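You operate a simulated robot arm through the tools that you are given. There is no shell and no other tool.

Carry out the task below with a simulated robot arm. There is one attempt and no reset: what you move stays moved.

## Task
Stack the shaker labelled "herb" from the middle rail table on the hall side on top of the shaker that says "sesame". Then open the hood, put the blue cloth from the top of the short belt in the inside of the washer rack, then shut the hood. Then press the belt stop button three times. Then put one of the nozzles from the top of the sauce bench on top of the blue ice pack on the top of the short belt. Then take the box on the top of the sauce table and put it away on the top of the wall shelf over the bins. Then take the pan on the top of the sauce table and put it away on the long bench. Then fetch the tall blue cup and set it on top of the dustpan. Then open the crumb drawer by the green guide. Keep to this order. Set down upright: nozzle, box, tall blue cup.

It is judged by the outcome, as a careful person would: the job done as asked, and still so three seconds after it is handed in. It fails if anything else is knocked over, pushed out of place, dropped, spilled or broken. Flat cloth is picked up by pressing the open fingertips on it (5 to 10 N) and closing them slowly along it; thin cloth reads only 2 to 8 mm in the jaws.

## Robot
A 6-joint arm with a two-finger gripper on a trunk, on a base that drives. Base frame: it is fixed to the floor where the robot stands at the start and does not move with it; the origin is under the middle of the robot, x ahead of it, y to its left, z up. Readings come in mm, rad, newtons and seconds.
With the tool pointing down near the work surface it reaches from about 100 to 700 mm from the robot's upright axis, wherever it stands. Its first joint turns from -2.897 to 2.897 rad. Places, roughly: belt stop button [4200, 7300, 1100]; blue cloth (10x8x3 cm) [4300, 6300, 900]; box [4000, 5000, 1000]; crumb drawer by the green guide [4500, 6300, 600]; dustpan (23x15x4 cm) [2100, 6500, 300]; hood [7700, 6300, 1200]; ice pack (8x13x4 cm) [4000, 5900, 900]; inside of the washer rack [7700, 6300, 900]; long bench [6600, 300, 900]; nozzle (6x6x10 cm) [4600, 9000, 1000]; pan (16x14x7 cm) [4000, 4900, 900]; shaker [2000, 2250, 750]; tall blue cup (6x6x7 cm) [2600, 10700, 700]; top of the wall shelf over the bins [-5200, 3200, 1200]. Payload 2.45 kg.
Tool frame: the origin (TCP) lies between the finger pads and is the grasp point; the fingertips stand 26 mm ahead of it; z points along the fingers, y is the line along which they close. The gripper opens to 96 mm. The gripper's body begins 69 mm behind the TCP.
Orientation is that of the tool frame in the base frame, as a unit quaternion [x, y, z, w]. With the fingers straight down and closing along the base's y, the tool's x points along the base's -x, its y along +y and its z along -z.

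## Interface
- The arm moves only by the tool servo_tool. Its argument "targets" is a list of rows, each an object of numbers (a shift or turn left out is 0, a gripper value left out holds the last): "grip": the opening in per cent of the stroke, from 0 (shut) to 100 (fully open); "tx", "ty", "tz": the shift along the tool's x, y, z in mm; "rx", "ry", "rz": the turn, a rotation vector about the tool's x, y, z in rad. In form: [{"grip": .., "tx": .., "ty": .., "tz": .., "rx": .., "ry": .., "rz": ..}, ...]. A call has 1 to 20 rows; each row shifts and turns the commanded pose from where the row before left it, along the tool's axes as they then stand. A row lasts 0.2 s, in which the tool goes at most 50 mm and 0.15 rad; a call with a longer step from one row to the next is refused whole, and so is a gripper value outside its range. Where a pose cannot be reached the arm comes as near as it can. A force on the tool above 40 N (or 10 N above the force at the start of the call, whichever is more), or a blocked arm, ends the call early, and 0.2 s more pass. The fingers move at their own pace and stop on an object; they squeeze with about 37 N. The grip force told is the motor's: it shows also when the fingers shut on nothing. Time passes only in rows, and 0.2 s behind the last, so rows that do not move let the fingers close. It gives the time, the measured TCP pose, the force on the tool (base axes), the opening and the grip force at its end, in the units of the frame above (readings bear some noise), with the torque about the TCP (base axes, N m) and any sound that the robot's microphone picked up.
- Cameras (640 x 400 px; columns grow to the right, rows downward): "scene" is now at [32.1, 160.2, 1064.6]; the picture's right is [0.05, -1.00, 0.00], its down [-0.28, -0.01, -0.96] and it looks along [0.96, 0.05, -0.28] (base axes); focal length 248 px, centre (320, 200). "wrist" rides on the gripper at [82, 3, -98] in the tool frame; the picture's right is [-0.04, 1.00, 0.00], its down [-0.73, -0.03, -0.68] and it looks along [-0.68, -0.03, 0.73] (tool axes); focal length 256 px, centre (320, 200). There is no depth. A picture from a camera that has moved, and an enlarged one, comes with that camera's place and axes in the base frame and with its lens.
- camera(camera): a new picture of that camera. No time passes.
- move_column(by): slides the trunk up (or, below 0, down) by that many mm; the arm and the scene camera ride with it, the base frame stays. It gives what a move gives, with no picture.
- steer(legs): drives the robot by 1 to 6 legs, each [ahead, turn to the left] in mm and rad, along the robot's own axes; the way and the turn of a leg run together, so that a leg with both is an arc; at most 1500 mm and 3.142 rad a leg. The arm and the cameras ride along, it lands a little off, and it stops where it bumps. It gives what a move gives.
- aim_head(pan, tilt): turns the head with the scene camera to pan (to the left, within 2.705 rad either way) and tilt (down, from -0.506 to 1.204), counted from straight ahead of the robot. It gives what a move gives.
- inspect(camera, box): a new picture of the part [left, top, right, bottom] of that camera's present view, enlarged. No time passes.
- close_job(): hands the job in; it is judged then, once.

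Nothing tells you exact positions but the pictures and the camera data. Unless the task says otherwise, let go and move clear before handing in.

The tools are called after ">>>" as name(argument=value, ...) on one line, values as JSON. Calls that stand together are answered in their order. servo_tool: Moves the arm, as the interface text tells. Its arguments: {"type":"object","properties":{"targets":{"type":"array"}},"required":["targets"]} The other tools are called the same way: move_column (by) slides the trunk up or down; steer (legs) drives the base; aim_head (pan, tilt) turns the head that bears the scene camera; camera (camera) takes a picture; inspect (camera, box) takes an enlarged picture of a part of a camera's view; close_job () hands the job in.

At the start:

```text
clock: 0.0
position: [530.6, -37.7, 891.3]
tool_rot: [0.0, 1.0, 0.0, 0.001]
force: [0.6, 0.1, -0.3]
torque: [-0.01, 0.01, -0.01]
opening: 96.3
finger_force: 0.1
trunk travel left (down, up): [-65.0, 85.0]
robot x, y, heading: [4.5, -3.0, -0.002]
head pan, tilt: [0.047, 0.283]
```

scene: 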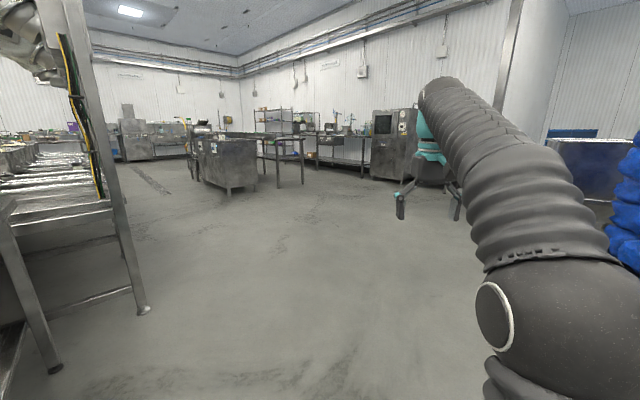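
wrist: 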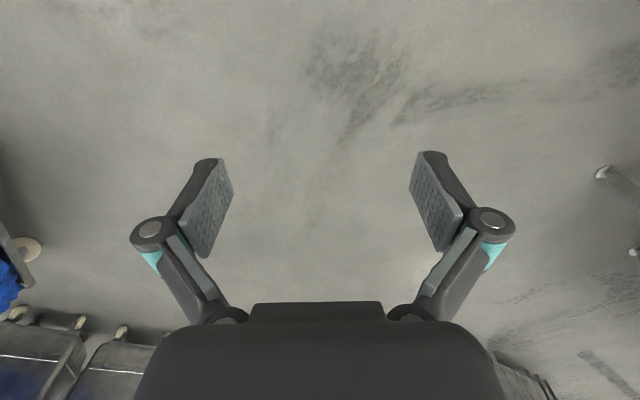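

I see a large kitchen hall, with a tall frame table to my left and benches in the distance. I'll look around first to build a map before driving.

>>> aim_head(pan=0.8, tilt=0.2)

>>> camera(camera="scene")

>>> aim_head(pan=1.6, tilt=0.2)

>>> camera(camera="scene")

>>> aim_head(pan=2.5, tilt=0.2)

>>> camera(camera="scene")

>>> aim_head(pan=-1.2, tilt=0.2)

>>> camera(camera="scene")

>>> aim_head(pan=-2.3, tilt=0.2)

>>> camera(camera="scene")

```text
clock: 1.1
position: [530.8, -38.0, 890.1]
tool_rot: [0.001, 1.0, -0.001, 0.0]
force: [0.1, -0.7, 0.1]
torque: [0.0, 0.02, -0.01]
opening: 96.1
finger_force: 0.1
trunk travel left (down, up): [-65.0, 85.0]
robot x, y, heading: [3.5, -4.1, 0.002]
head pan, tilt: [0.799, 0.201]
```

```text
taken
camera scene: at [3.8, 222.5, 1072.3], right [0.72, -0.7, 0.0], down [-0.14, -0.14, -0.98], along [0.68, 0.7, -0.2], focal length 248 px, centre (320, 200)
```

scene: 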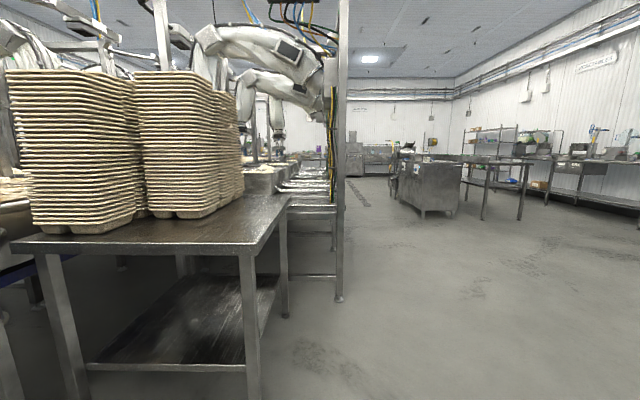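

```text
clock: 2.2
position: [530.7, -37.7, 890.8]
tool_rot: [0.0, 1.0, 0.001, 0.0]
force: [0.3, 0.5, 0.8]
torque: [0.0, -0.03, 0.0]
opening: 96.0
finger_force: 0.0
trunk travel left (down, up): [-65.0, 85.0]
robot x, y, heading: [1.6, 3.4, 0.002]
head pan, tilt: [1.6, 0.201]
```

```text
taken
camera scene: at [-63.9, 248.9, 1072.3], right [1.0, 0.03, 0.0], down [0.01, -0.2, -0.98], along [-0.03, 0.98, -0.2], focal length 248 px, centre (320, 200)
```

scene: 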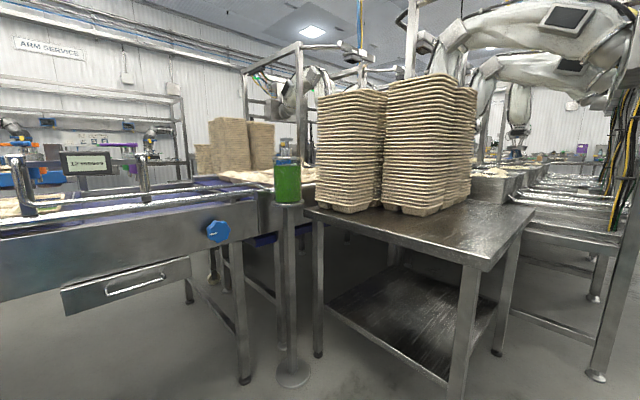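

```text
clock: 3.4
position: [530.8, -37.0, 890.4]
tool_rot: [-0.001, 1.0, 0.0, 0.0]
force: [0.6, 0.8, 0.4]
torque: [-0.02, -0.02, 0.03]
opening: 96.0
finger_force: 0.1
trunk travel left (down, up): [-65.0, 85.0]
robot x, y, heading: [-2.5, 2.2, 0.005]
head pan, tilt: [2.499, 0.201]
```

```text
taken
camera scene: at [-135.8, 211.6, 1072.3], right [0.6, 0.8, 0.0], down [0.16, -0.12, -0.98], along [-0.78, 0.59, -0.2], focal length 248 px, centre (320, 200)
```

scene: 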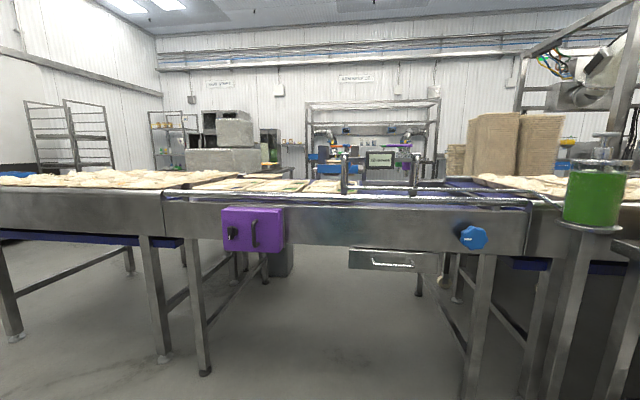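

```text
clock: 6.5
position: [529.8, -37.3, 890.7]
tool_rot: [0.001, 1.0, 0.0, 0.0]
force: [-0.6, 0.3, 0.6]
torque: [-0.03, 0.0, 0.03]
opening: 95.8
finger_force: 0.1
trunk travel left (down, up): [-65.0, 85.0]
robot x, y, heading: [3.1, -0.3, -0.001]
head pan, tilt: [-1.201, 0.201]
```

```text
taken
camera scene: at [-27.5, 68.9, 1072.3], right [-0.93, -0.36, 0.0], down [-0.07, 0.19, -0.98], along [0.35, -0.91, -0.2], focal length 248 px, centre (320, 200)
```

scene: 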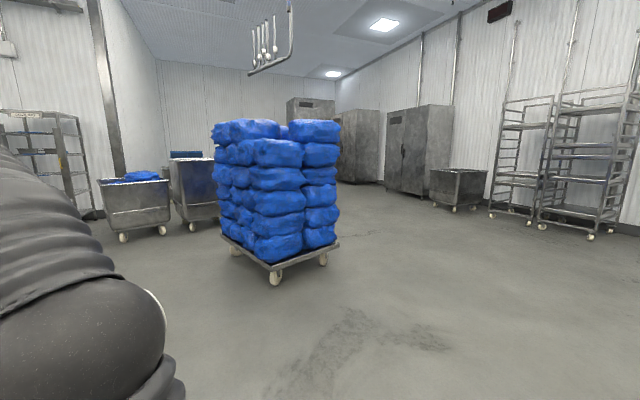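

```text
clock: 7.8
position: [531.6, -37.6, 890.3]
tool_rot: [0.0, 1.0, 0.0, 0.0]
force: [0.2, 0.1, -0.5]
torque: [0.02, 0.03, -0.02]
opening: 96.2
finger_force: 0.0
trunk travel left (down, up): [-65.0, 85.0]
robot x, y, heading: [-0.6, -2.4, 0.001]
head pan, tilt: [-2.3, 0.201]
```

```text
taken
camera scene: at [-123.3, 86.3, 1072.3], right [-0.75, 0.67, 0.0], down [0.13, 0.15, -0.98], along [-0.65, -0.73, -0.2], focal length 248 px, centre (320, 200)
```

scene: 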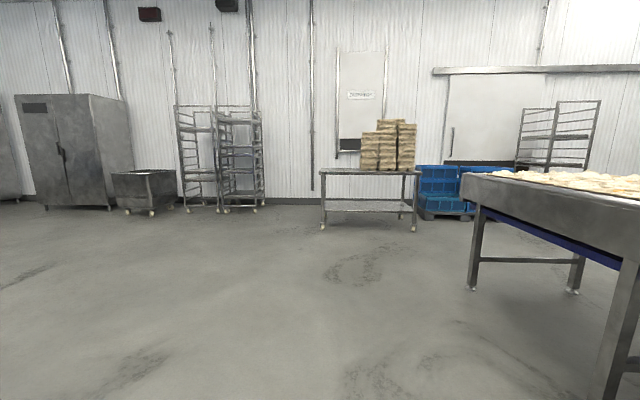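

The hall ahead is open and the rail tables stand to my left. I'll drive ahead in steps to view the rail tables from the hall side.

>>> aim_head(pan=0.9, tilt=0.25)

>>> steer(legs=[[1500, 0]])

>>> camera(camera="scene")

```text
clock: 10.6
position: [529.4, -35.8, 891.2]
tool_rot: [0.001, 1.0, 0.001, 0.0]
force: [-0.2, 0.1, -0.7]
torque: [-0.04, -0.02, 0.01]
opening: 96.0
finger_force: 0.1
trunk travel left (down, up): [-65.0, 85.0]
robot x, y, heading: [-2.0, -2.0, 0.002]
head pan, tilt: [0.901, 0.25]
```

```text
clock: 18.0
position: [2038.0, -53.7, 890.8]
tool_rot: [0.007, 1.0, -0.001, 0.0]
force: [-0.4, 0.0, -0.2]
torque: [0.01, 0.0, -0.03]
opening: 96.1
finger_force: 0.0
trunk travel left (down, up): [-65.0, 85.0]
robot x, y, heading: [1507.5, -5.1, -0.012]
head pan, tilt: [0.901, 0.25]
```

```text
taken
camera scene: at [1507.7, 220.1, 1067.7], right [0.78, -0.63, 0.0], down [-0.16, -0.19, -0.97], along [0.61, 0.75, -0.25], focal length 248 px, centre (320, 200)
```

scene: 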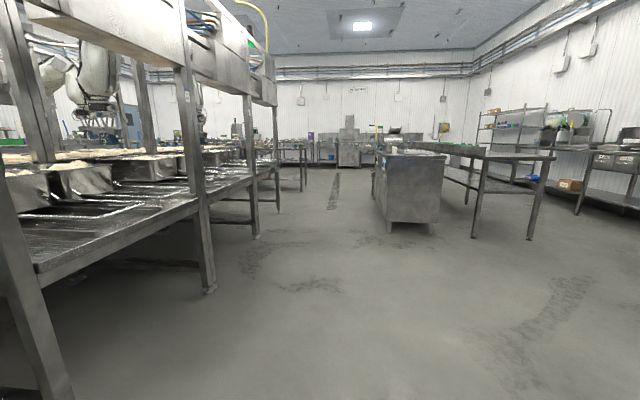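

The rail table line runs diagonally, roughly from (1240,1307) to (3207,3258), with the hall on its right side. I'll drive to a stand point facing the middle table, some 1 m from the shakers.

>>> steer(legs=[[0, 0.925], [1500, 0], [450, 0], [0, 1.443]])

>>> aim_head(pan=0.0, tilt=0.25)

>>> camera(camera="scene")

>>> camera(camera="wrist")

```text
clock: 33.7
position: [2372.1, 1935.4, 890.0]
tool_rot: [0.922, -0.387, 0.0, 0.0]
force: [0.0, -0.3, -0.6]
torque: [0.04, 0.0, 0.0]
opening: 95.9
finger_force: 0.0
trunk travel left (down, up): [-65.0, 85.0]
robot x, y, heading: [2719.7, 1527.3, 2.346]
head pan, tilt: [0.901, 0.25]
```

```text
clock: 34.9
position: [2371.0, 1934.9, 891.3]
tool_rot: [0.922, -0.388, 0.001, 0.0]
force: [1.1, -0.1, -0.1]
torque: [0.01, -0.01, 0.08]
opening: 95.6
finger_force: 0.1
trunk travel left (down, up): [-65.0, 85.0]
robot x, y, heading: [2717.4, 1528.3, 2.345]
head pan, tilt: [0.0, 0.25]
```

```text
taken
camera scene: at [2578.1, 1441.8, 1067.7], right [0.71, 0.7, 0.0], down [0.17, -0.18, -0.97], along [-0.68, 0.69, -0.25], focal length 248 px, centre (320, 200)
```

scene: 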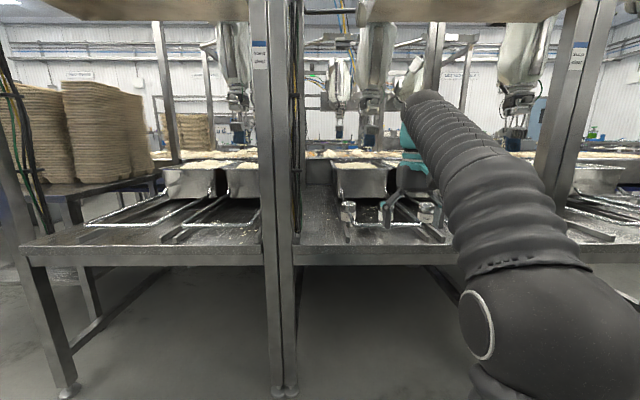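

```text
taken
camera wrist: at [2425.5, 1874.8, 988.4], right [-0.74, -0.67, 0.0], down [-0.49, 0.54, 0.68], along [-0.45, 0.5, -0.73], focal length 256 px, centre (320, 200)
```

wrist: 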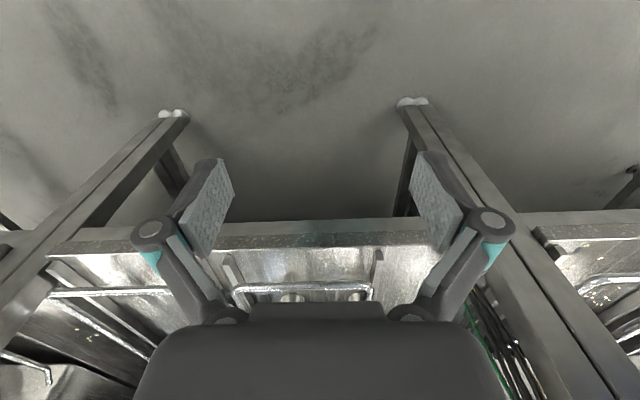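

The middle rail table is ahead; small shakers seem to be near its front edge, partly behind the gripper. I'll enlarge that area.

>>> inspect(camera="scene", box=[300, 140, 480, 260])

>>> inspect(camera="wrist", box=[180, 200, 420, 320])

```text
3.33 times, centred on (390, 200) of scene
camera zoom: at [2578.1, 1441.8, 1067.7], right [0.71, 0.7, 0.0], down [0.17, -0.18, -0.97], along [-0.68, 0.69, -0.25], focal length 826 px, centre (87, 200)
```

zoom: 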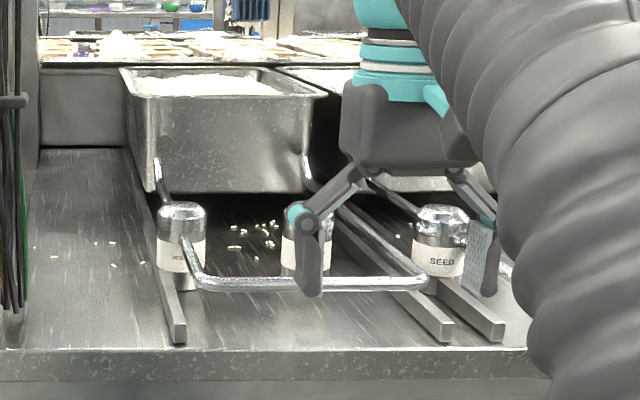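

```text
2.67 times, centred on (300, 260) of wrist
camera zoom: at [2425.5, 1874.8, 988.4], right [-0.74, -0.67, 0.0], down [-0.49, 0.54, 0.68], along [-0.45, 0.5, -0.73], focal length 683 px, centre (373, 40)
```

zoom: 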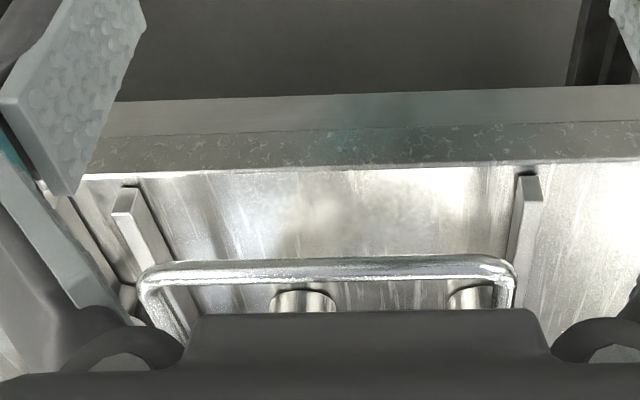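

Three shakers stand behind a loop handle; I can read "SEED" on the right one. I'll pull the arm aside to read the other labels.

>>> servo_tool(targets=[{"tx": 30, "ty": -35}, {"tx": 30, "ty": -35}, {"tx": 30, "ty": -35}, {"tx": 30, "ty": -35}, {"tx": 20, "ty": -35}, {"ty": -40}, {"ty": -40}, {"ty": -40}])

>>> camera(camera="scene")

>>> inspect(camera="scene", box=[300, 150, 450, 250])

```text
clock: 36.7
position: [2681.8, 2042.3, 892.4]
tool_rot: [0.922, -0.388, 0.0, -0.001]
force: [-0.6, 0.5, 0.2]
torque: [0.03, -0.03, 0.01]
opening: 96.1
finger_force: 0.0
trunk travel left (down, up): [-65.0, 85.0]
robot x, y, heading: [2717.5, 1531.6, 2.341]
head pan, tilt: [0.0, 0.25]
```

```text
taken
camera scene: at [2578.2, 1441.6, 1067.7], right [0.72, 0.7, 0.0], down [0.17, -0.18, -0.97], along [-0.68, 0.69, -0.25], focal length 248 px, centre (320, 200)
```

scene: 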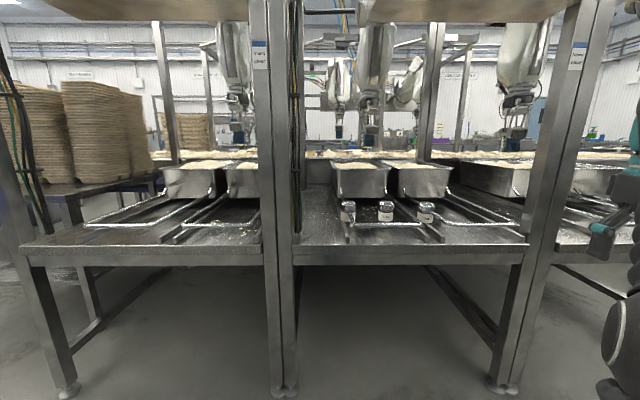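

```text
4.00 times, centred on (375, 200) of scene
camera zoom: at [2578.2, 1441.6, 1067.7], right [0.72, 0.7, 0.0], down [0.17, -0.18, -0.97], along [-0.68, 0.69, -0.25], focal length 991 px, centre (100, 200)
```

zoom: 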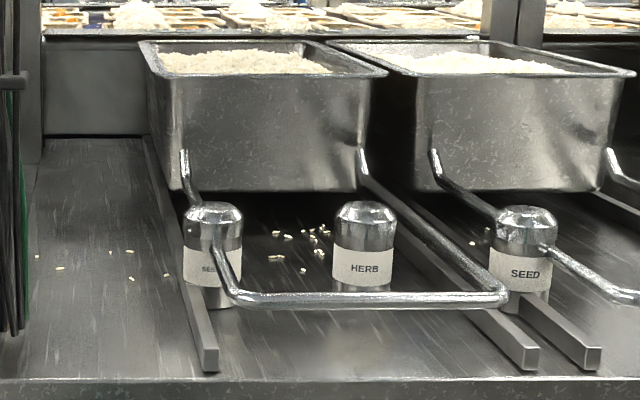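

Left shaker reads "SES…" (sesame), middle "HERB", right "SEED"; the table top is near z=700. I'll drive 420 mm closer, square to the table.

>>> steer(legs=[[420, 0]])

>>> aim_head(pan=0.0, tilt=0.55)

>>> camera(camera="scene")

>>> inspect(camera="scene", box=[290, 60, 540, 220])

```text
clock: 39.2
position: [2387.0, 2342.5, 892.7]
tool_rot: [0.922, -0.388, 0.0, -0.001]
force: [-0.1, 0.2, 0.4]
torque: [0.0, 0.01, -0.04]
opening: 95.9
finger_force: 0.1
trunk travel left (down, up): [-65.0, 85.0]
robot x, y, heading: [2423.1, 1829.9, 2.347]
head pan, tilt: [0.0, 0.25]
```

```text
clock: 40.0
position: [2388.1, 2342.3, 892.1]
tool_rot: [0.922, -0.388, 0.0, 0.0]
force: [0.2, -0.9, 1.0]
torque: [-0.02, -0.01, 0.02]
opening: 96.2
finger_force: 0.0
trunk travel left (down, up): [-65.0, 85.0]
robot x, y, heading: [2425.6, 1830.5, 2.346]
head pan, tilt: [0.0, 0.55]
```

```text
taken
camera scene: at [2287.6, 1739.5, 1040.1], right [0.72, 0.7, 0.0], down [0.36, -0.37, -0.85], along [-0.6, 0.61, -0.52], focal length 248 px, centre (320, 200)
```

scene: 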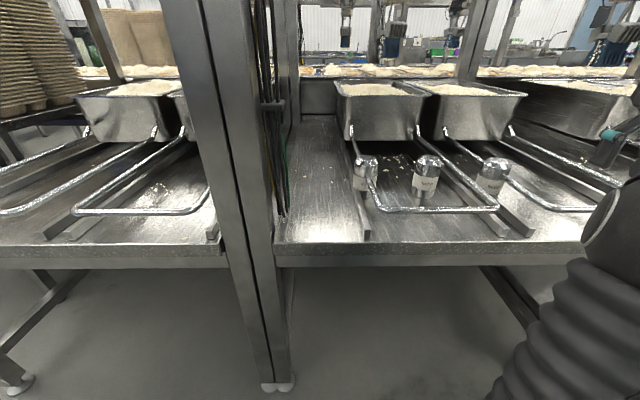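

```text
2.50 times, centred on (415, 140) of scene
camera zoom: at [2287.6, 1739.5, 1040.1], right [0.72, 0.7, 0.0], down [0.36, -0.37, -0.85], along [-0.6, 0.61, -0.52], focal length 619 px, centre (82, 350)
```

zoom: 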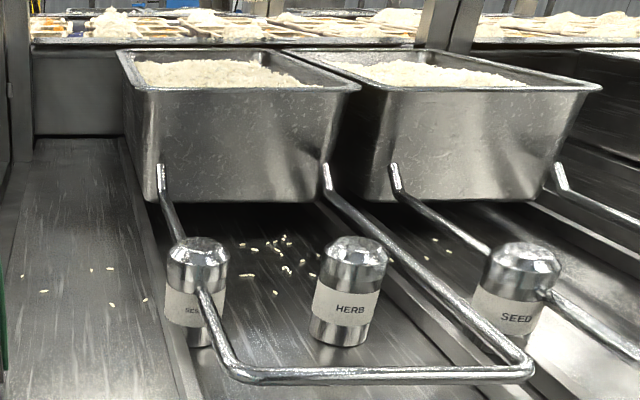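

HERB stands near (2072, 2360) with its top about z=803, sesame about 146 mm to its left. I'll bring the gripper above HERB at the present height and check with the wrist camera.

>>> servo_tool(targets=[{"tx": -30, "ty": 30, "grip": 100}, {"tx": -30, "ty": 30}, {"tx": -30, "ty": 30}, {"tx": -30, "ty": 30}, {"tx": -30, "ty": 30}, {"tx": -30, "ty": 30}, {"tx": -30, "ty": 34}, {"tx": -25}])

>>> camera(camera="wrist")

>>> camera(camera="scene")

```text
clock: 41.9
position: [2079.7, 2343.1, 858.2]
tool_rot: [0.922, -0.388, -0.001, -0.002]
force: [-0.1, 0.0, -0.5]
torque: [0.02, 0.04, -0.01]
opening: 95.7
finger_force: 0.1
out of reach, approached as far as the arm can: row 5, 6, 7, 8
trunk travel left (down, up): [-65.0, 85.0]
robot x, y, heading: [2424.5, 1827.7, 2.346]
head pan, tilt: [0.0, 0.55]
```

```text
taken
camera wrist: at [2133.3, 2282.7, 956.2], right [-0.74, -0.67, 0.0], down [-0.49, 0.54, 0.68], along [-0.46, 0.51, -0.73], focal length 256 px, centre (320, 200)
```

wrist: 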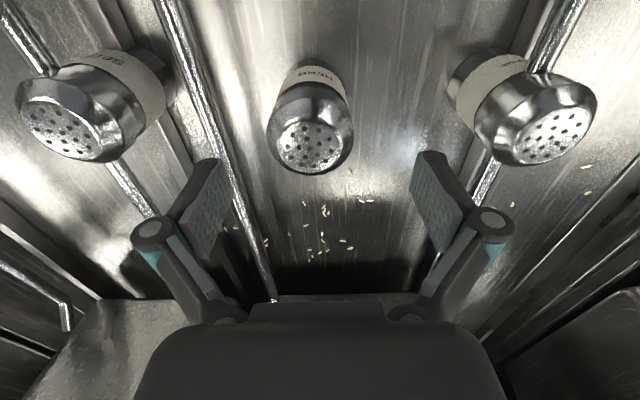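

```text
taken
camera scene: at [2287.7, 1739.3, 1040.1], right [0.72, 0.7, 0.0], down [0.36, -0.37, -0.85], along [-0.6, 0.61, -0.52], focal length 248 px, centre (320, 200)
```

scene: 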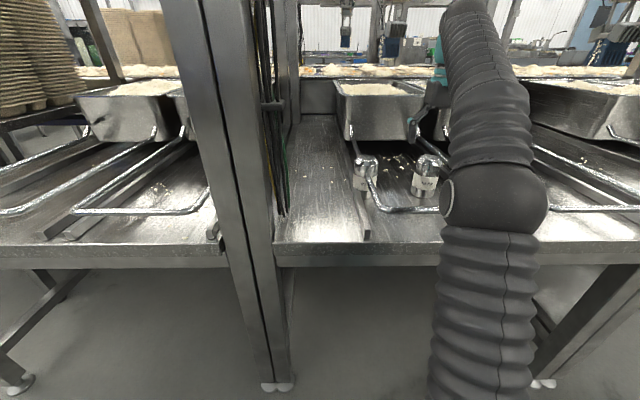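

The wrist camera shows HERB right between the fingers, but the arm is at its reach limit. I'll look down to see how much room the base has before driving a bit closer and raising the trunk.

>>> move_column(by=85)

>>> aim_head(pan=0.0, tilt=1.2)

>>> camera(camera="scene")

```text
clock: 43.1
position: [2079.6, 2344.7, 943.3]
tool_rot: [0.922, -0.388, -0.001, 0.0]
force: [-1.3, 0.2, -0.3]
torque: [0.03, 0.03, 0.0]
opening: 96.0
finger_force: 0.0
trunk travel left (down, up): [-150.0, 0.0]
robot x, y, heading: [2423.7, 1832.0, 2.345]
head pan, tilt: [0.0, 0.55]
```

```text
clock: 44.1
position: [2079.3, 2344.0, 941.8]
tool_rot: [0.922, -0.388, -0.001, -0.001]
force: [-0.6, 0.6, 0.9]
torque: [0.01, -0.03, 0.01]
opening: 96.0
finger_force: 0.0
trunk travel left (down, up): [-150.0, 0.0]
robot x, y, heading: [2424.9, 1831.7, 2.342]
head pan, tilt: [0.0, 1.201]
```

```text
taken
camera scene: at [2311.2, 1715.2, 1076.0], right [0.72, 0.7, 0.0], down [0.65, -0.67, -0.36], along [-0.25, 0.26, -0.93], focal length 248 px, centre (320, 200)
```

scene: 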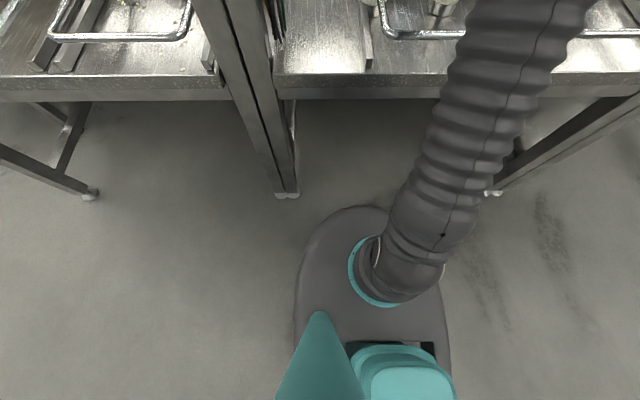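

The base front is still well clear of the table edge, so I'll drive 80 mm ahead, with the tool high above the shakers.

>>> steer(legs=[[80, 0]])

>>> aim_head(pan=0.0, tilt=0.55)

>>> camera(camera="wrist")

>>> camera(camera="scene")

```text
clock: 45.1
position: [2023.7, 2402.5, 944.0]
tool_rot: [0.922, -0.388, -0.001, -0.001]
force: [-0.3, 0.4, 0.2]
torque: [0.01, -0.01, -0.01]
opening: 95.8
finger_force: 0.0
trunk travel left (down, up): [-150.0, 0.0]
robot x, y, heading: [2367.7, 1884.9, 2.35]
head pan, tilt: [0.0, 1.201]
```

```text
clock: 46.2
position: [2024.0, 2401.7, 942.5]
tool_rot: [0.922, -0.388, -0.001, 0.0]
force: [-0.5, 0.2, -0.3]
torque: [0.0, -0.04, 0.03]
opening: 95.8
finger_force: 0.1
trunk travel left (down, up): [-150.0, 0.0]
robot x, y, heading: [2368.3, 1888.0, 2.343]
head pan, tilt: [0.0, 0.55]
```

```text
taken
camera wrist: at [2077.4, 2341.0, 1040.8], right [-0.74, -0.67, 0.0], down [-0.49, 0.54, 0.68], along [-0.46, 0.51, -0.73], focal length 256 px, centre (320, 200)
```

wrist: 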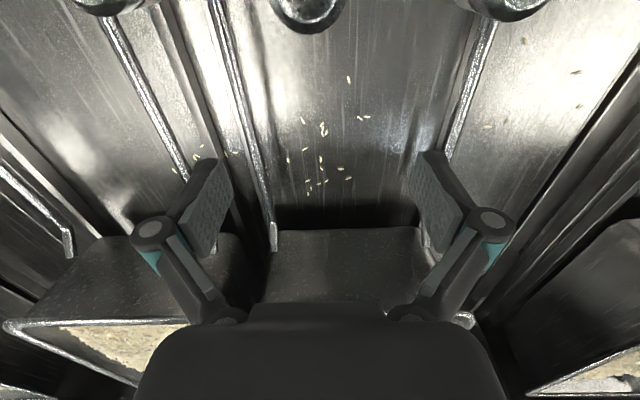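

```text
taken
camera scene: at [2231.2, 1797.2, 1125.0], right [0.72, 0.7, 0.0], down [0.37, -0.37, -0.85], along [-0.59, 0.61, -0.52], focal length 248 px, centre (320, 200)
```

scene: 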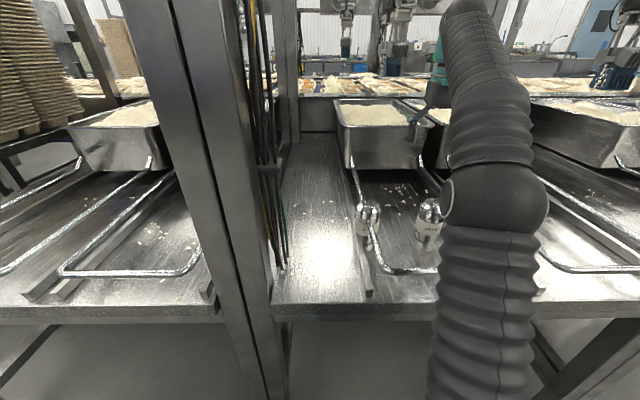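

I'll back the tool up over HERB and verify before descending.

>>> servo_tool(targets=[{"tx": 25}, {"tx": 25}, {"tx": 24, "ty": -4}, {}])

>>> camera(camera="wrist")

```text
clock: 47.2
position: [2078.1, 2350.0, 943.4]
tool_rot: [0.921, -0.389, -0.003, -0.002]
force: [-0.3, -0.3, -0.8]
torque: [0.0, -0.01, 0.0]
opening: 95.8
finger_force: 0.1
trunk travel left (down, up): [-150.0, 0.0]
robot x, y, heading: [2368.1, 1888.2, 2.347]
head pan, tilt: [0.0, 0.55]
```

```text
taken
camera wrist: at [2131.5, 2290.3, 1041.1], right [-0.74, -0.67, 0.0], down [-0.49, 0.54, 0.68], along [-0.46, 0.51, -0.73], focal length 256 px, centre (320, 200)
```

wrist: 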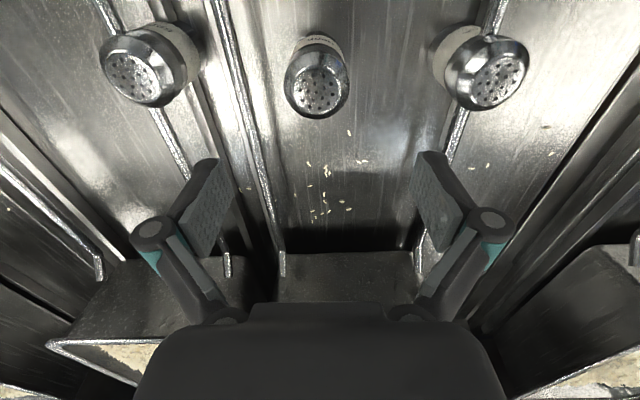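

HERB is centred between the fingers; I'll descend to grasp height at about z=758, then close.

>>> servo_tool(targets=[{"tx": -7, "tz": 35}, {"tz": 40}, {"tz": 40}, {"tz": 40}, {"tz": 30}, {}])

>>> camera(camera="wrist")

>>> camera(camera="scene")

```text
clock: 48.6
position: [2073.3, 2357.9, 757.9]
tool_rot: [0.922, -0.388, -0.001, -0.002]
force: [0.3, -0.1, -0.2]
torque: [-0.01, 0.01, 0.0]
opening: 96.1
finger_force: 0.1
trunk travel left (down, up): [-150.0, 0.0]
robot x, y, heading: [2363.4, 1887.9, 2.339]
head pan, tilt: [0.0, 0.55]
```

```text
taken
camera wrist: at [2127.4, 2296.6, 855.5], right [-0.74, -0.67, 0.0], down [-0.49, 0.54, 0.68], along [-0.46, 0.51, -0.73], focal length 256 px, centre (320, 200)
```

wrist: 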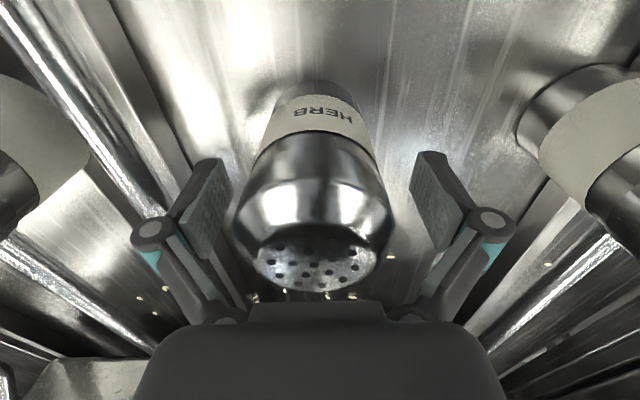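

```text
taken
camera scene: at [2231.2, 1797.2, 1125.0], right [0.72, 0.7, 0.0], down [0.36, -0.37, -0.85], along [-0.6, 0.61, -0.52], focal length 248 px, centre (320, 200)
```

scene: 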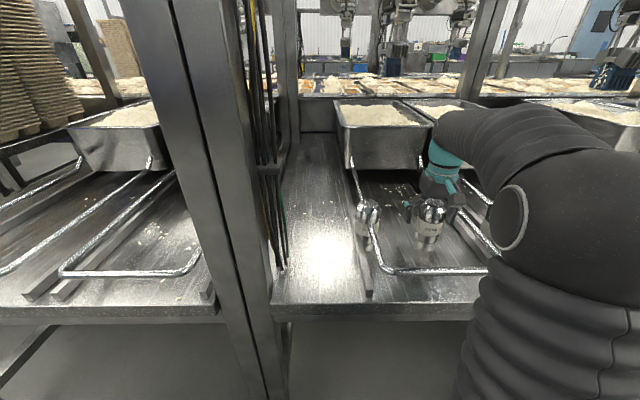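

HERB sits neatly between the open fingers. Closing now.

>>> servo_tool(targets=[{"grip": 50}, {"grip": 40}, {"grip": 30}, {"grip": 20}, {}, {}])

>>> inspect(camera="scene", box=[300, 150, 500, 280])

```text
clock: 50.0
position: [2073.2, 2357.6, 759.9]
tool_rot: [0.922, -0.388, -0.002, -0.002]
force: [-1.0, 2.9, 18.0]
torque: [-0.01, 0.02, 0.03]
opening: 59.8
finger_force: 37.1
trunk travel left (down, up): [-150.0, 0.0]
robot x, y, heading: [2363.4, 1885.8, 2.343]
head pan, tilt: [0.0, 0.55]
```

```text
3.08 times, centred on (400, 215) of scene
camera zoom: at [2231.6, 1796.6, 1125.2], right [0.72, 0.7, 0.0], down [0.36, -0.37, -0.85], along [-0.6, 0.61, -0.52], focal length 762 px, centre (74, 154)
```

zoom: 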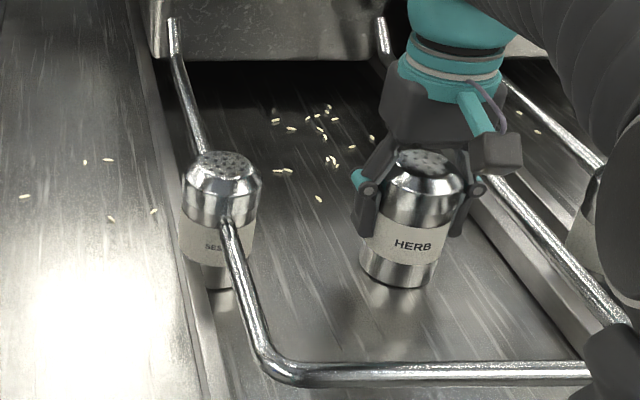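

HERB is gripped (60 mm opening). Lifting 125 mm, then moving about 161 mm left to above the sesame shaker near (1960, 2243).

>>> servo_tool(targets=[{"tz": -15}, {"tz": -30}, {"tz": -40}, {"tz": -40}, {}])

>>> servo_tool(targets=[{"ty": 30}, {"ty": 35}, {"ty": 35}, {"ty": 35}, {"ty": 26, "tx": 3}, {}, {}])

>>> camera(camera="wrist")

>>> inspect(camera="scene", box=[280, 120, 480, 250])

```text
clock: 51.2
position: [2072.8, 2356.6, 882.5]
tool_rot: [0.922, -0.388, -0.001, 0.0]
force: [1.0, -0.7, -2.0]
torque: [0.0, -0.01, 0.01]
opening: 58.1
finger_force: 36.8
trunk travel left (down, up): [-150.0, 0.0]
robot x, y, heading: [2365.2, 1889.7, 2.351]
head pan, tilt: [0.0, 0.55]
```

```text
clock: 52.8
position: [1958.8, 2242.0, 882.7]
tool_rot: [0.921, -0.389, 0.0, -0.001]
force: [0.6, 0.6, -0.9]
torque: [0.0, -0.01, -0.02]
opening: 58.2
finger_force: 36.8
trunk travel left (down, up): [-150.0, 0.0]
robot x, y, heading: [2371.3, 1884.4, 2.346]
head pan, tilt: [0.0, 0.55]
```

```text
taken
camera wrist: at [2013.6, 2181.5, 979.9], right [-0.74, -0.67, 0.0], down [-0.49, 0.54, 0.68], along [-0.46, 0.51, -0.73], focal length 256 px, centre (320, 200)
```

wrist: 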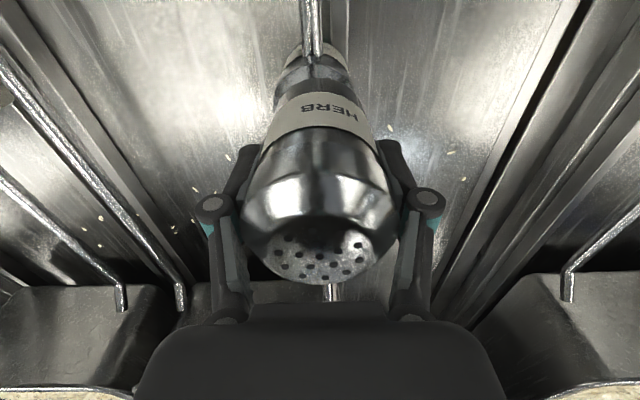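

```text
3.08 times, centred on (380, 185) of scene
camera zoom: at [2231.2, 1797.2, 1125.0], right [0.72, 0.7, 0.0], down [0.36, -0.37, -0.85], along [-0.6, 0.61, -0.52], focal length 762 px, centre (135, 246)
```

zoom: 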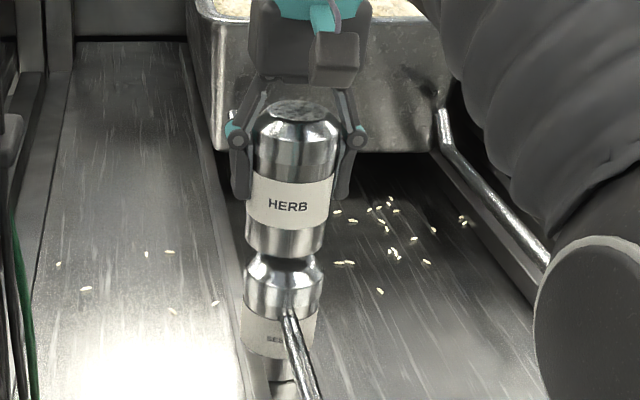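

HERB hangs aligned over the sesame shaker. I'll lower it gently until it touches.

>>> servo_tool(targets=[{"tz": 5}, {"tz": 5}, {"tz": 4}, {}])

>>> inspect(camera="scene", box=[310, 150, 410, 215])

```text
clock: 53.8
position: [1959.9, 2243.0, 869.7]
tool_rot: [0.921, -0.388, -0.001, -0.001]
force: [0.3, 0.5, -0.7]
torque: [0.03, -0.01, 0.0]
opening: 58.0
finger_force: 37.2
trunk travel left (down, up): [-150.0, 0.0]
robot x, y, heading: [2361.7, 1885.5, 2.342]
head pan, tilt: [0.0, 0.55]
```

```text
6.15 times, centred on (360, 182) of scene
camera zoom: at [2231.2, 1797.1, 1125.0], right [0.72, 0.7, 0.0], down [0.36, -0.37, -0.85], along [-0.6, 0.61, -0.52], focal length 1524 px, centre (74, 308)
```

zoom: 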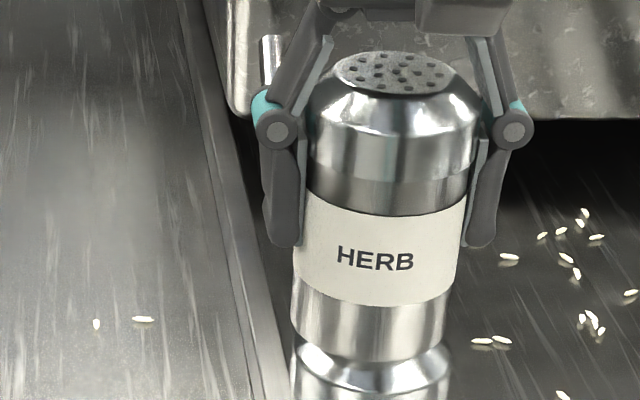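

>>> servo_tool(targets=[{"tz": 2}, {"tz": 2}, {"tz": 2}, {}])

>>> inspect(camera="scene", box=[310, 160, 410, 225])

```text
clock: 54.8
position: [1960.8, 2241.4, 867.1]
tool_rot: [0.921, -0.388, -0.004, -0.001]
force: [-3.0, 2.3, 36.5]
torque: [0.08, 0.02, 0.0]
opening: 58.1
finger_force: 37.0
trunk travel left (down, up): [-150.0, 0.0]
robot x, y, heading: [2366.4, 1886.7, 2.35]
head pan, tilt: [0.0, 0.55]
```

```text
6.15 times, centred on (360, 192) of scene
camera zoom: at [2232.1, 1796.3, 1125.6], right [0.72, 0.7, 0.0], down [0.36, -0.37, -0.85], along [-0.6, 0.61, -0.52], focal length 1524 px, centre (74, 246)
```

zoom: 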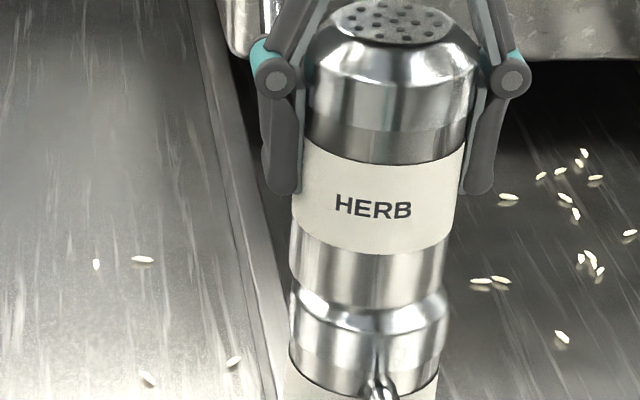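

Contact is made (36 N), so I'll ease the push off and then open the fingers.

>>> servo_tool(targets=[{"tz": -2}, {"tz": -1.3}, {}])

```text
clock: 55.6
position: [1960.6, 2241.0, 867.1]
tool_rot: [0.921, -0.389, 0.0, -0.001]
force: [-2.4, 2.0, 18.8]
torque: [0.16, 0.3, -0.02]
opening: 57.9
finger_force: 36.7
trunk travel left (down, up): [-150.0, 0.0]
robot x, y, heading: [2370.6, 1889.7, 2.344]
head pan, tilt: [0.0, 0.55]
```

>>> servo_tool(targets=[{"tz": -1.5}, {"tz": -1.3}, {}])

```text
clock: 56.4
position: [1958.6, 2243.0, 869.6]
tool_rot: [0.922, -0.388, -0.002, -0.001]
force: [-0.9, 0.1, -0.7]
torque: [0.0, 0.02, 0.01]
opening: 57.7
finger_force: 37.1
trunk travel left (down, up): [-150.0, 0.0]
robot x, y, heading: [2365.1, 1884.6, 2.345]
head pan, tilt: [0.0, 0.55]
```

>>> servo_tool(targets=[{"tz": 1.5}, {}])

```text
clock: 57.0
position: [1960.5, 2241.9, 868.3]
tool_rot: [0.921, -0.389, 0.0, -0.001]
force: [-0.2, 1.0, -1.4]
torque: [0.01, 0.03, -0.04]
opening: 57.7
finger_force: 36.8
trunk travel left (down, up): [-150.0, 0.0]
robot x, y, heading: [2369.8, 1884.1, 2.342]
head pan, tilt: [0.0, 0.55]
```

>>> servo_tool(targets=[{"tz": 1}, {}])

```text
clock: 57.6
position: [1958.2, 2242.2, 866.7]
tool_rot: [0.921, -0.388, -0.002, -0.001]
force: [0.0, 0.8, -0.6]
torque: [-0.01, -0.02, 0.03]
opening: 57.9
finger_force: 36.5
trunk travel left (down, up): [-150.0, 0.0]
robot x, y, heading: [2364.6, 1886.6, 2.348]
head pan, tilt: [0.0, 0.55]
```

>>> servo_tool(targets=[{"tz": 0.7}, {}])

```text
clock: 58.2
position: [1960.4, 2243.1, 867.0]
tool_rot: [0.921, -0.389, -0.001, -0.001]
force: [-1.0, 0.0, 7.3]
torque: [-0.03, 0.08, -0.02]
opening: 57.9
finger_force: 37.1
trunk travel left (down, up): [-150.0, 0.0]
robot x, y, heading: [2366.8, 1887.0, 2.341]
head pan, tilt: [0.0, 0.55]
```

Light contact of about 8 N: HERB rests on the sesame shaker. Opening the fingers slowly now.

>>> servo_tool(targets=[{"grip": 64}, {"grip": 70}, {"grip": 80}, {"grip": 95}, {"grip": 100}, {}])

>>> inspect(camera="scene", box=[310, 140, 410, 225])

>>> camera(camera="wrist")

```text
clock: 59.6
position: [1959.5, 2242.6, 865.7]
tool_rot: [0.921, -0.388, -0.001, -0.002]
force: [0.0, -0.7, 0.2]
torque: [0.0, 0.02, 0.0]
opening: 95.7
finger_force: 0.1
trunk travel left (down, up): [-150.0, 0.0]
robot x, y, heading: [2364.3, 1884.6, 2.343]
head pan, tilt: [0.0, 0.55]
```

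```text
4.71 times, centred on (360, 182) of scene
camera zoom: at [2231.2, 1797.1, 1125.0], right [0.72, 0.7, 0.0], down [0.36, -0.37, -0.85], along [-0.6, 0.61, -0.52], focal length 1166 px, centre (132, 282)
```

zoom: 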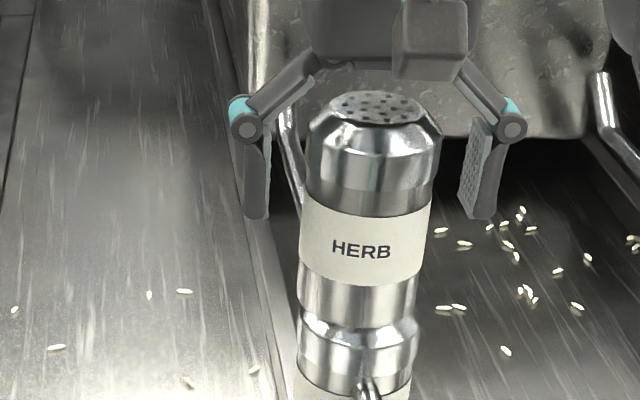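

```text
taken
camera wrist: at [2013.8, 2181.4, 963.4], right [-0.74, -0.67, 0.0], down [-0.49, 0.54, 0.68], along [-0.46, 0.51, -0.73], focal length 256 px, centre (320, 200)
```

wrist: 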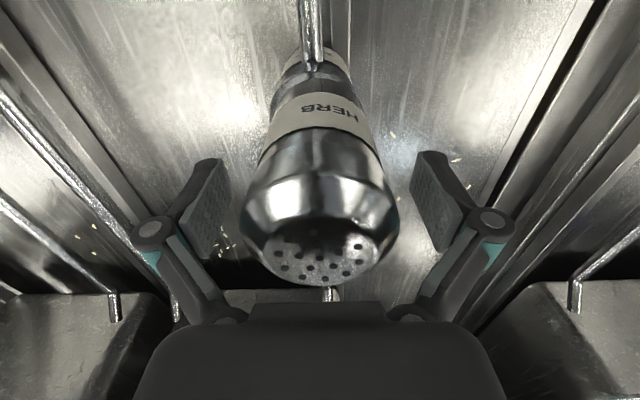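

HERB stands on the sesame shaker. I'll lift straight up clear of it, then retract toward the robot.

>>> servo_tool(targets=[{"tz": -20}, {"tz": -30}, {"tz": -30}, {"tz": -30}, {}])

>>> servo_tool(targets=[{"tx": 30}, {"tx": 40}, {"tx": 40}, {"tx": 40}, {"tx": 40}, {"tx": 40}, {}])

>>> camera(camera="scene")

```text
clock: 60.8
position: [1958.5, 2241.4, 975.6]
tool_rot: [0.922, -0.388, -0.001, -0.001]
force: [-0.2, -0.4, 0.6]
torque: [-0.01, -0.02, 0.01]
opening: 96.0
finger_force: 0.1
trunk travel left (down, up): [-150.0, 0.0]
robot x, y, heading: [2365.8, 1888.6, 2.343]
head pan, tilt: [0.0, 0.55]
```

```text
clock: 62.4
position: [2121.1, 2077.1, 975.8]
tool_rot: [0.921, -0.389, 0.0, -0.002]
force: [-0.8, -0.1, -0.5]
torque: [0.0, -0.01, 0.01]
opening: 95.8
finger_force: 0.1
trunk travel left (down, up): [-150.0, 0.0]
robot x, y, heading: [2364.7, 1888.0, 2.341]
head pan, tilt: [0.0, 0.55]
```

```text
taken
camera scene: at [2231.2, 1797.1, 1125.0], right [0.72, 0.7, 0.0], down [0.36, -0.37, -0.85], along [-0.6, 0.61, -0.52], focal length 248 px, centre (320, 200)
```

scene: 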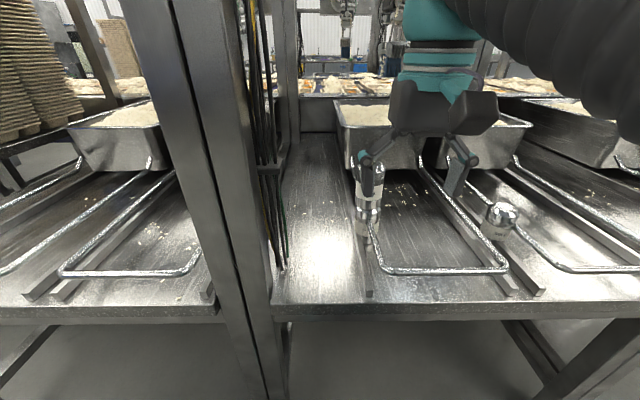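

Stack done. Now I'll back off, and turn along the hall to view the way to the hood.

>>> steer(legs=[[-700, 0], [0, -1.56]])

>>> aim_head(pan=0.3, tilt=0.2)

>>> camera(camera="scene")

>>> aim_head(pan=-0.7, tilt=0.2)

>>> camera(camera="scene")

```text
clock: 70.0
position: [3046.0, 1625.9, 975.4]
tool_rot: [-0.379, 0.925, -0.001, 0.002]
force: [1.2, -0.1, -0.4]
torque: [0.03, -0.01, 0.0]
opening: 96.1
finger_force: 0.2
trunk travel left (down, up): [-150.0, 0.0]
robot x, y, heading: [2857.3, 1383.2, 0.782]
head pan, tilt: [0.0, 0.55]
```

```text
clock: 70.9
position: [3046.6, 1626.0, 975.9]
tool_rot: [-0.379, 0.925, -0.001, 0.001]
force: [-0.1, 0.3, 0.5]
torque: [0.0, -0.02, -0.02]
opening: 95.7
finger_force: 0.1
trunk travel left (down, up): [-150.0, 0.0]
robot x, y, heading: [2859.8, 1383.2, 0.773]
head pan, tilt: [0.3, 0.201]
```

```text
taken
camera scene: at [2747.3, 1531.2, 1157.2], right [0.88, -0.47, 0.0], down [-0.09, -0.18, -0.98], along [0.46, 0.86, -0.2], focal length 248 px, centre (320, 200)
```

scene: 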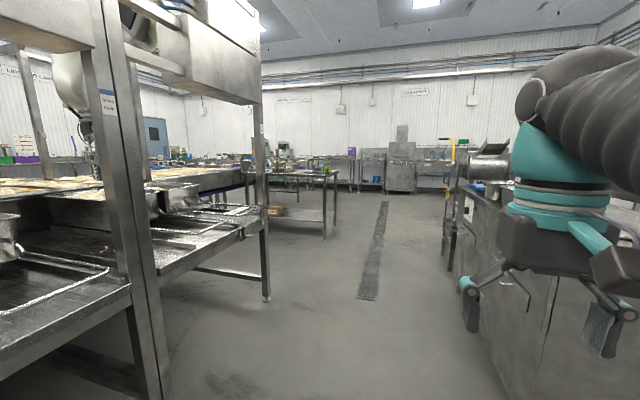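

```text
clock: 72.2
position: [3047.2, 1626.6, 975.5]
tool_rot: [-0.379, 0.925, 0.0, 0.001]
force: [0.5, -0.3, -0.2]
torque: [-0.01, 0.0, -0.01]
opening: 95.8
finger_force: 0.0
trunk travel left (down, up): [-150.0, 0.0]
robot x, y, heading: [2855.5, 1380.6, 0.775]
head pan, tilt: [-0.7, 0.201]
```

```text
taken
camera scene: at [2796.0, 1456.5, 1157.3], right [0.08, -1.0, 0.0], down [-0.2, -0.02, -0.98], along [0.98, 0.08, -0.2], focal length 248 px, centre (320, 200)
```

scene: 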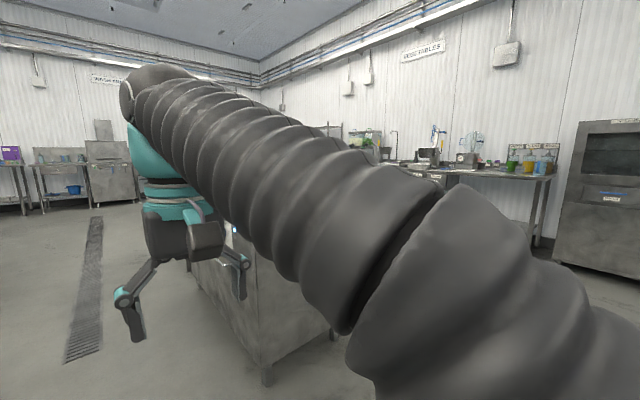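

The hood washer stands straight down the aisle between the rail tables and the steel cabinet on my right. I'll shift slightly left and drive along the aisle.

>>> steer(legs=[[0, 0.14], [1500, 0], [1000, 0], [0, -0.13]])

>>> aim_head(pan=0.1, tilt=0.2)

>>> camera(camera="scene")

>>> aim_head(pan=1.1, tilt=0.2)

>>> camera(camera="scene")

```text
clock: 85.6
position: [4566.1, 3619.0, 975.5]
tool_rot: [-0.384, 0.923, -0.001, 0.001]
force: [0.1, -0.8, 0.0]
torque: [-0.01, 0.02, -0.04]
opening: 95.9
finger_force: 0.0
trunk travel left (down, up): [-150.0, 0.0]
robot x, y, heading: [4378.9, 3370.2, 0.789]
head pan, tilt: [-0.7, 0.201]
```

```text
clock: 86.7
position: [4566.8, 3618.6, 976.1]
tool_rot: [-0.384, 0.923, -0.001, 0.001]
force: [0.7, -0.6, -0.1]
torque: [0.01, 0.0, 0.01]
opening: 96.1
finger_force: 0.1
trunk travel left (down, up): [-150.0, 0.0]
robot x, y, heading: [4380.3, 3370.2, 0.786]
head pan, tilt: [0.099, 0.201]
```

```text
taken
camera scene: at [4283.7, 3509.5, 1157.3], right [0.77, -0.63, 0.0], down [-0.13, -0.15, -0.98], along [0.62, 0.76, -0.2], focal length 248 px, centre (320, 200)
```

scene: 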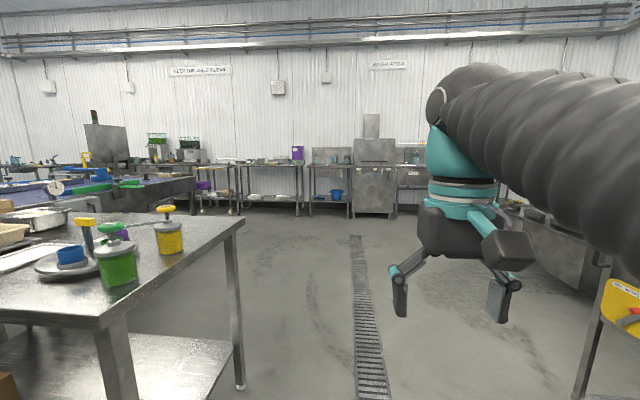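

```text
clock: 88.0
position: [4566.8, 3618.5, 975.5]
tool_rot: [-0.385, 0.923, -0.001, 0.001]
force: [0.2, -0.3, -0.5]
torque: [0.02, 0.01, 0.0]
opening: 96.2
finger_force: 0.1
trunk travel left (down, up): [-150.0, 0.0]
robot x, y, heading: [4384.1, 3372.4, 0.789]
head pan, tilt: [1.1, 0.201]
```

```text
taken
camera scene: at [4195.8, 3525.9, 1157.3], right [0.95, 0.31, 0.0], down [0.06, -0.19, -0.98], along [-0.3, 0.93, -0.2], focal length 248 px, centre (320, 200)
```

scene: 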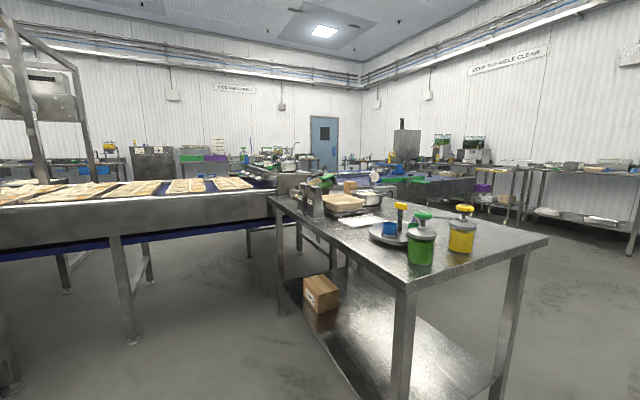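

I can see the sauce table at my left with pots, box and pan; the hood washer is straight ahead at the far wall. I'll drive on toward it.

>>> steer(legs=[[0, -0.1], [1500, 0], [1300, 0], [0, 0.09]])

>>> aim_head(pan=0.0, tilt=0.15)

>>> camera(camera="scene")

```text
clock: 102.5
position: [6734.8, 5366.0, 975.6]
tool_rot: [-0.376, 0.927, -0.001, 0.001]
force: [-0.1, -0.3, 0.3]
torque: [0.02, -0.03, -0.04]
opening: 96.1
finger_force: 0.1
trunk travel left (down, up): [-150.0, 0.0]
robot x, y, heading: [6545.9, 5118.2, 0.773]
head pan, tilt: [1.1, 0.201]
```

```text
clock: 103.8
position: [6735.1, 5365.7, 975.6]
tool_rot: [-0.377, 0.926, -0.001, 0.001]
force: [0.6, -1.0, 0.4]
torque: [0.01, -0.02, -0.04]
opening: 96.0
finger_force: 0.0
trunk travel left (down, up): [-150.0, 0.0]
robot x, y, heading: [6542.0, 5120.3, 0.773]
head pan, tilt: [0.0, 0.15]
```

```text
taken
camera scene: at [6457.2, 5255.0, 1162.0], right [0.7, -0.72, 0.0], down [-0.11, -0.1, -0.99], along [0.71, 0.69, -0.15], focal length 248 px, centre (320, 200)
```

scene: 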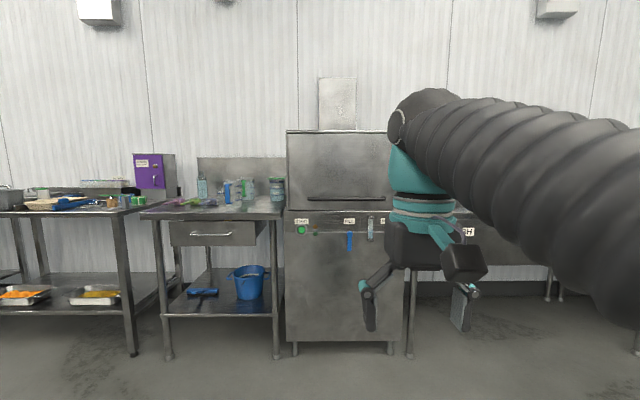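

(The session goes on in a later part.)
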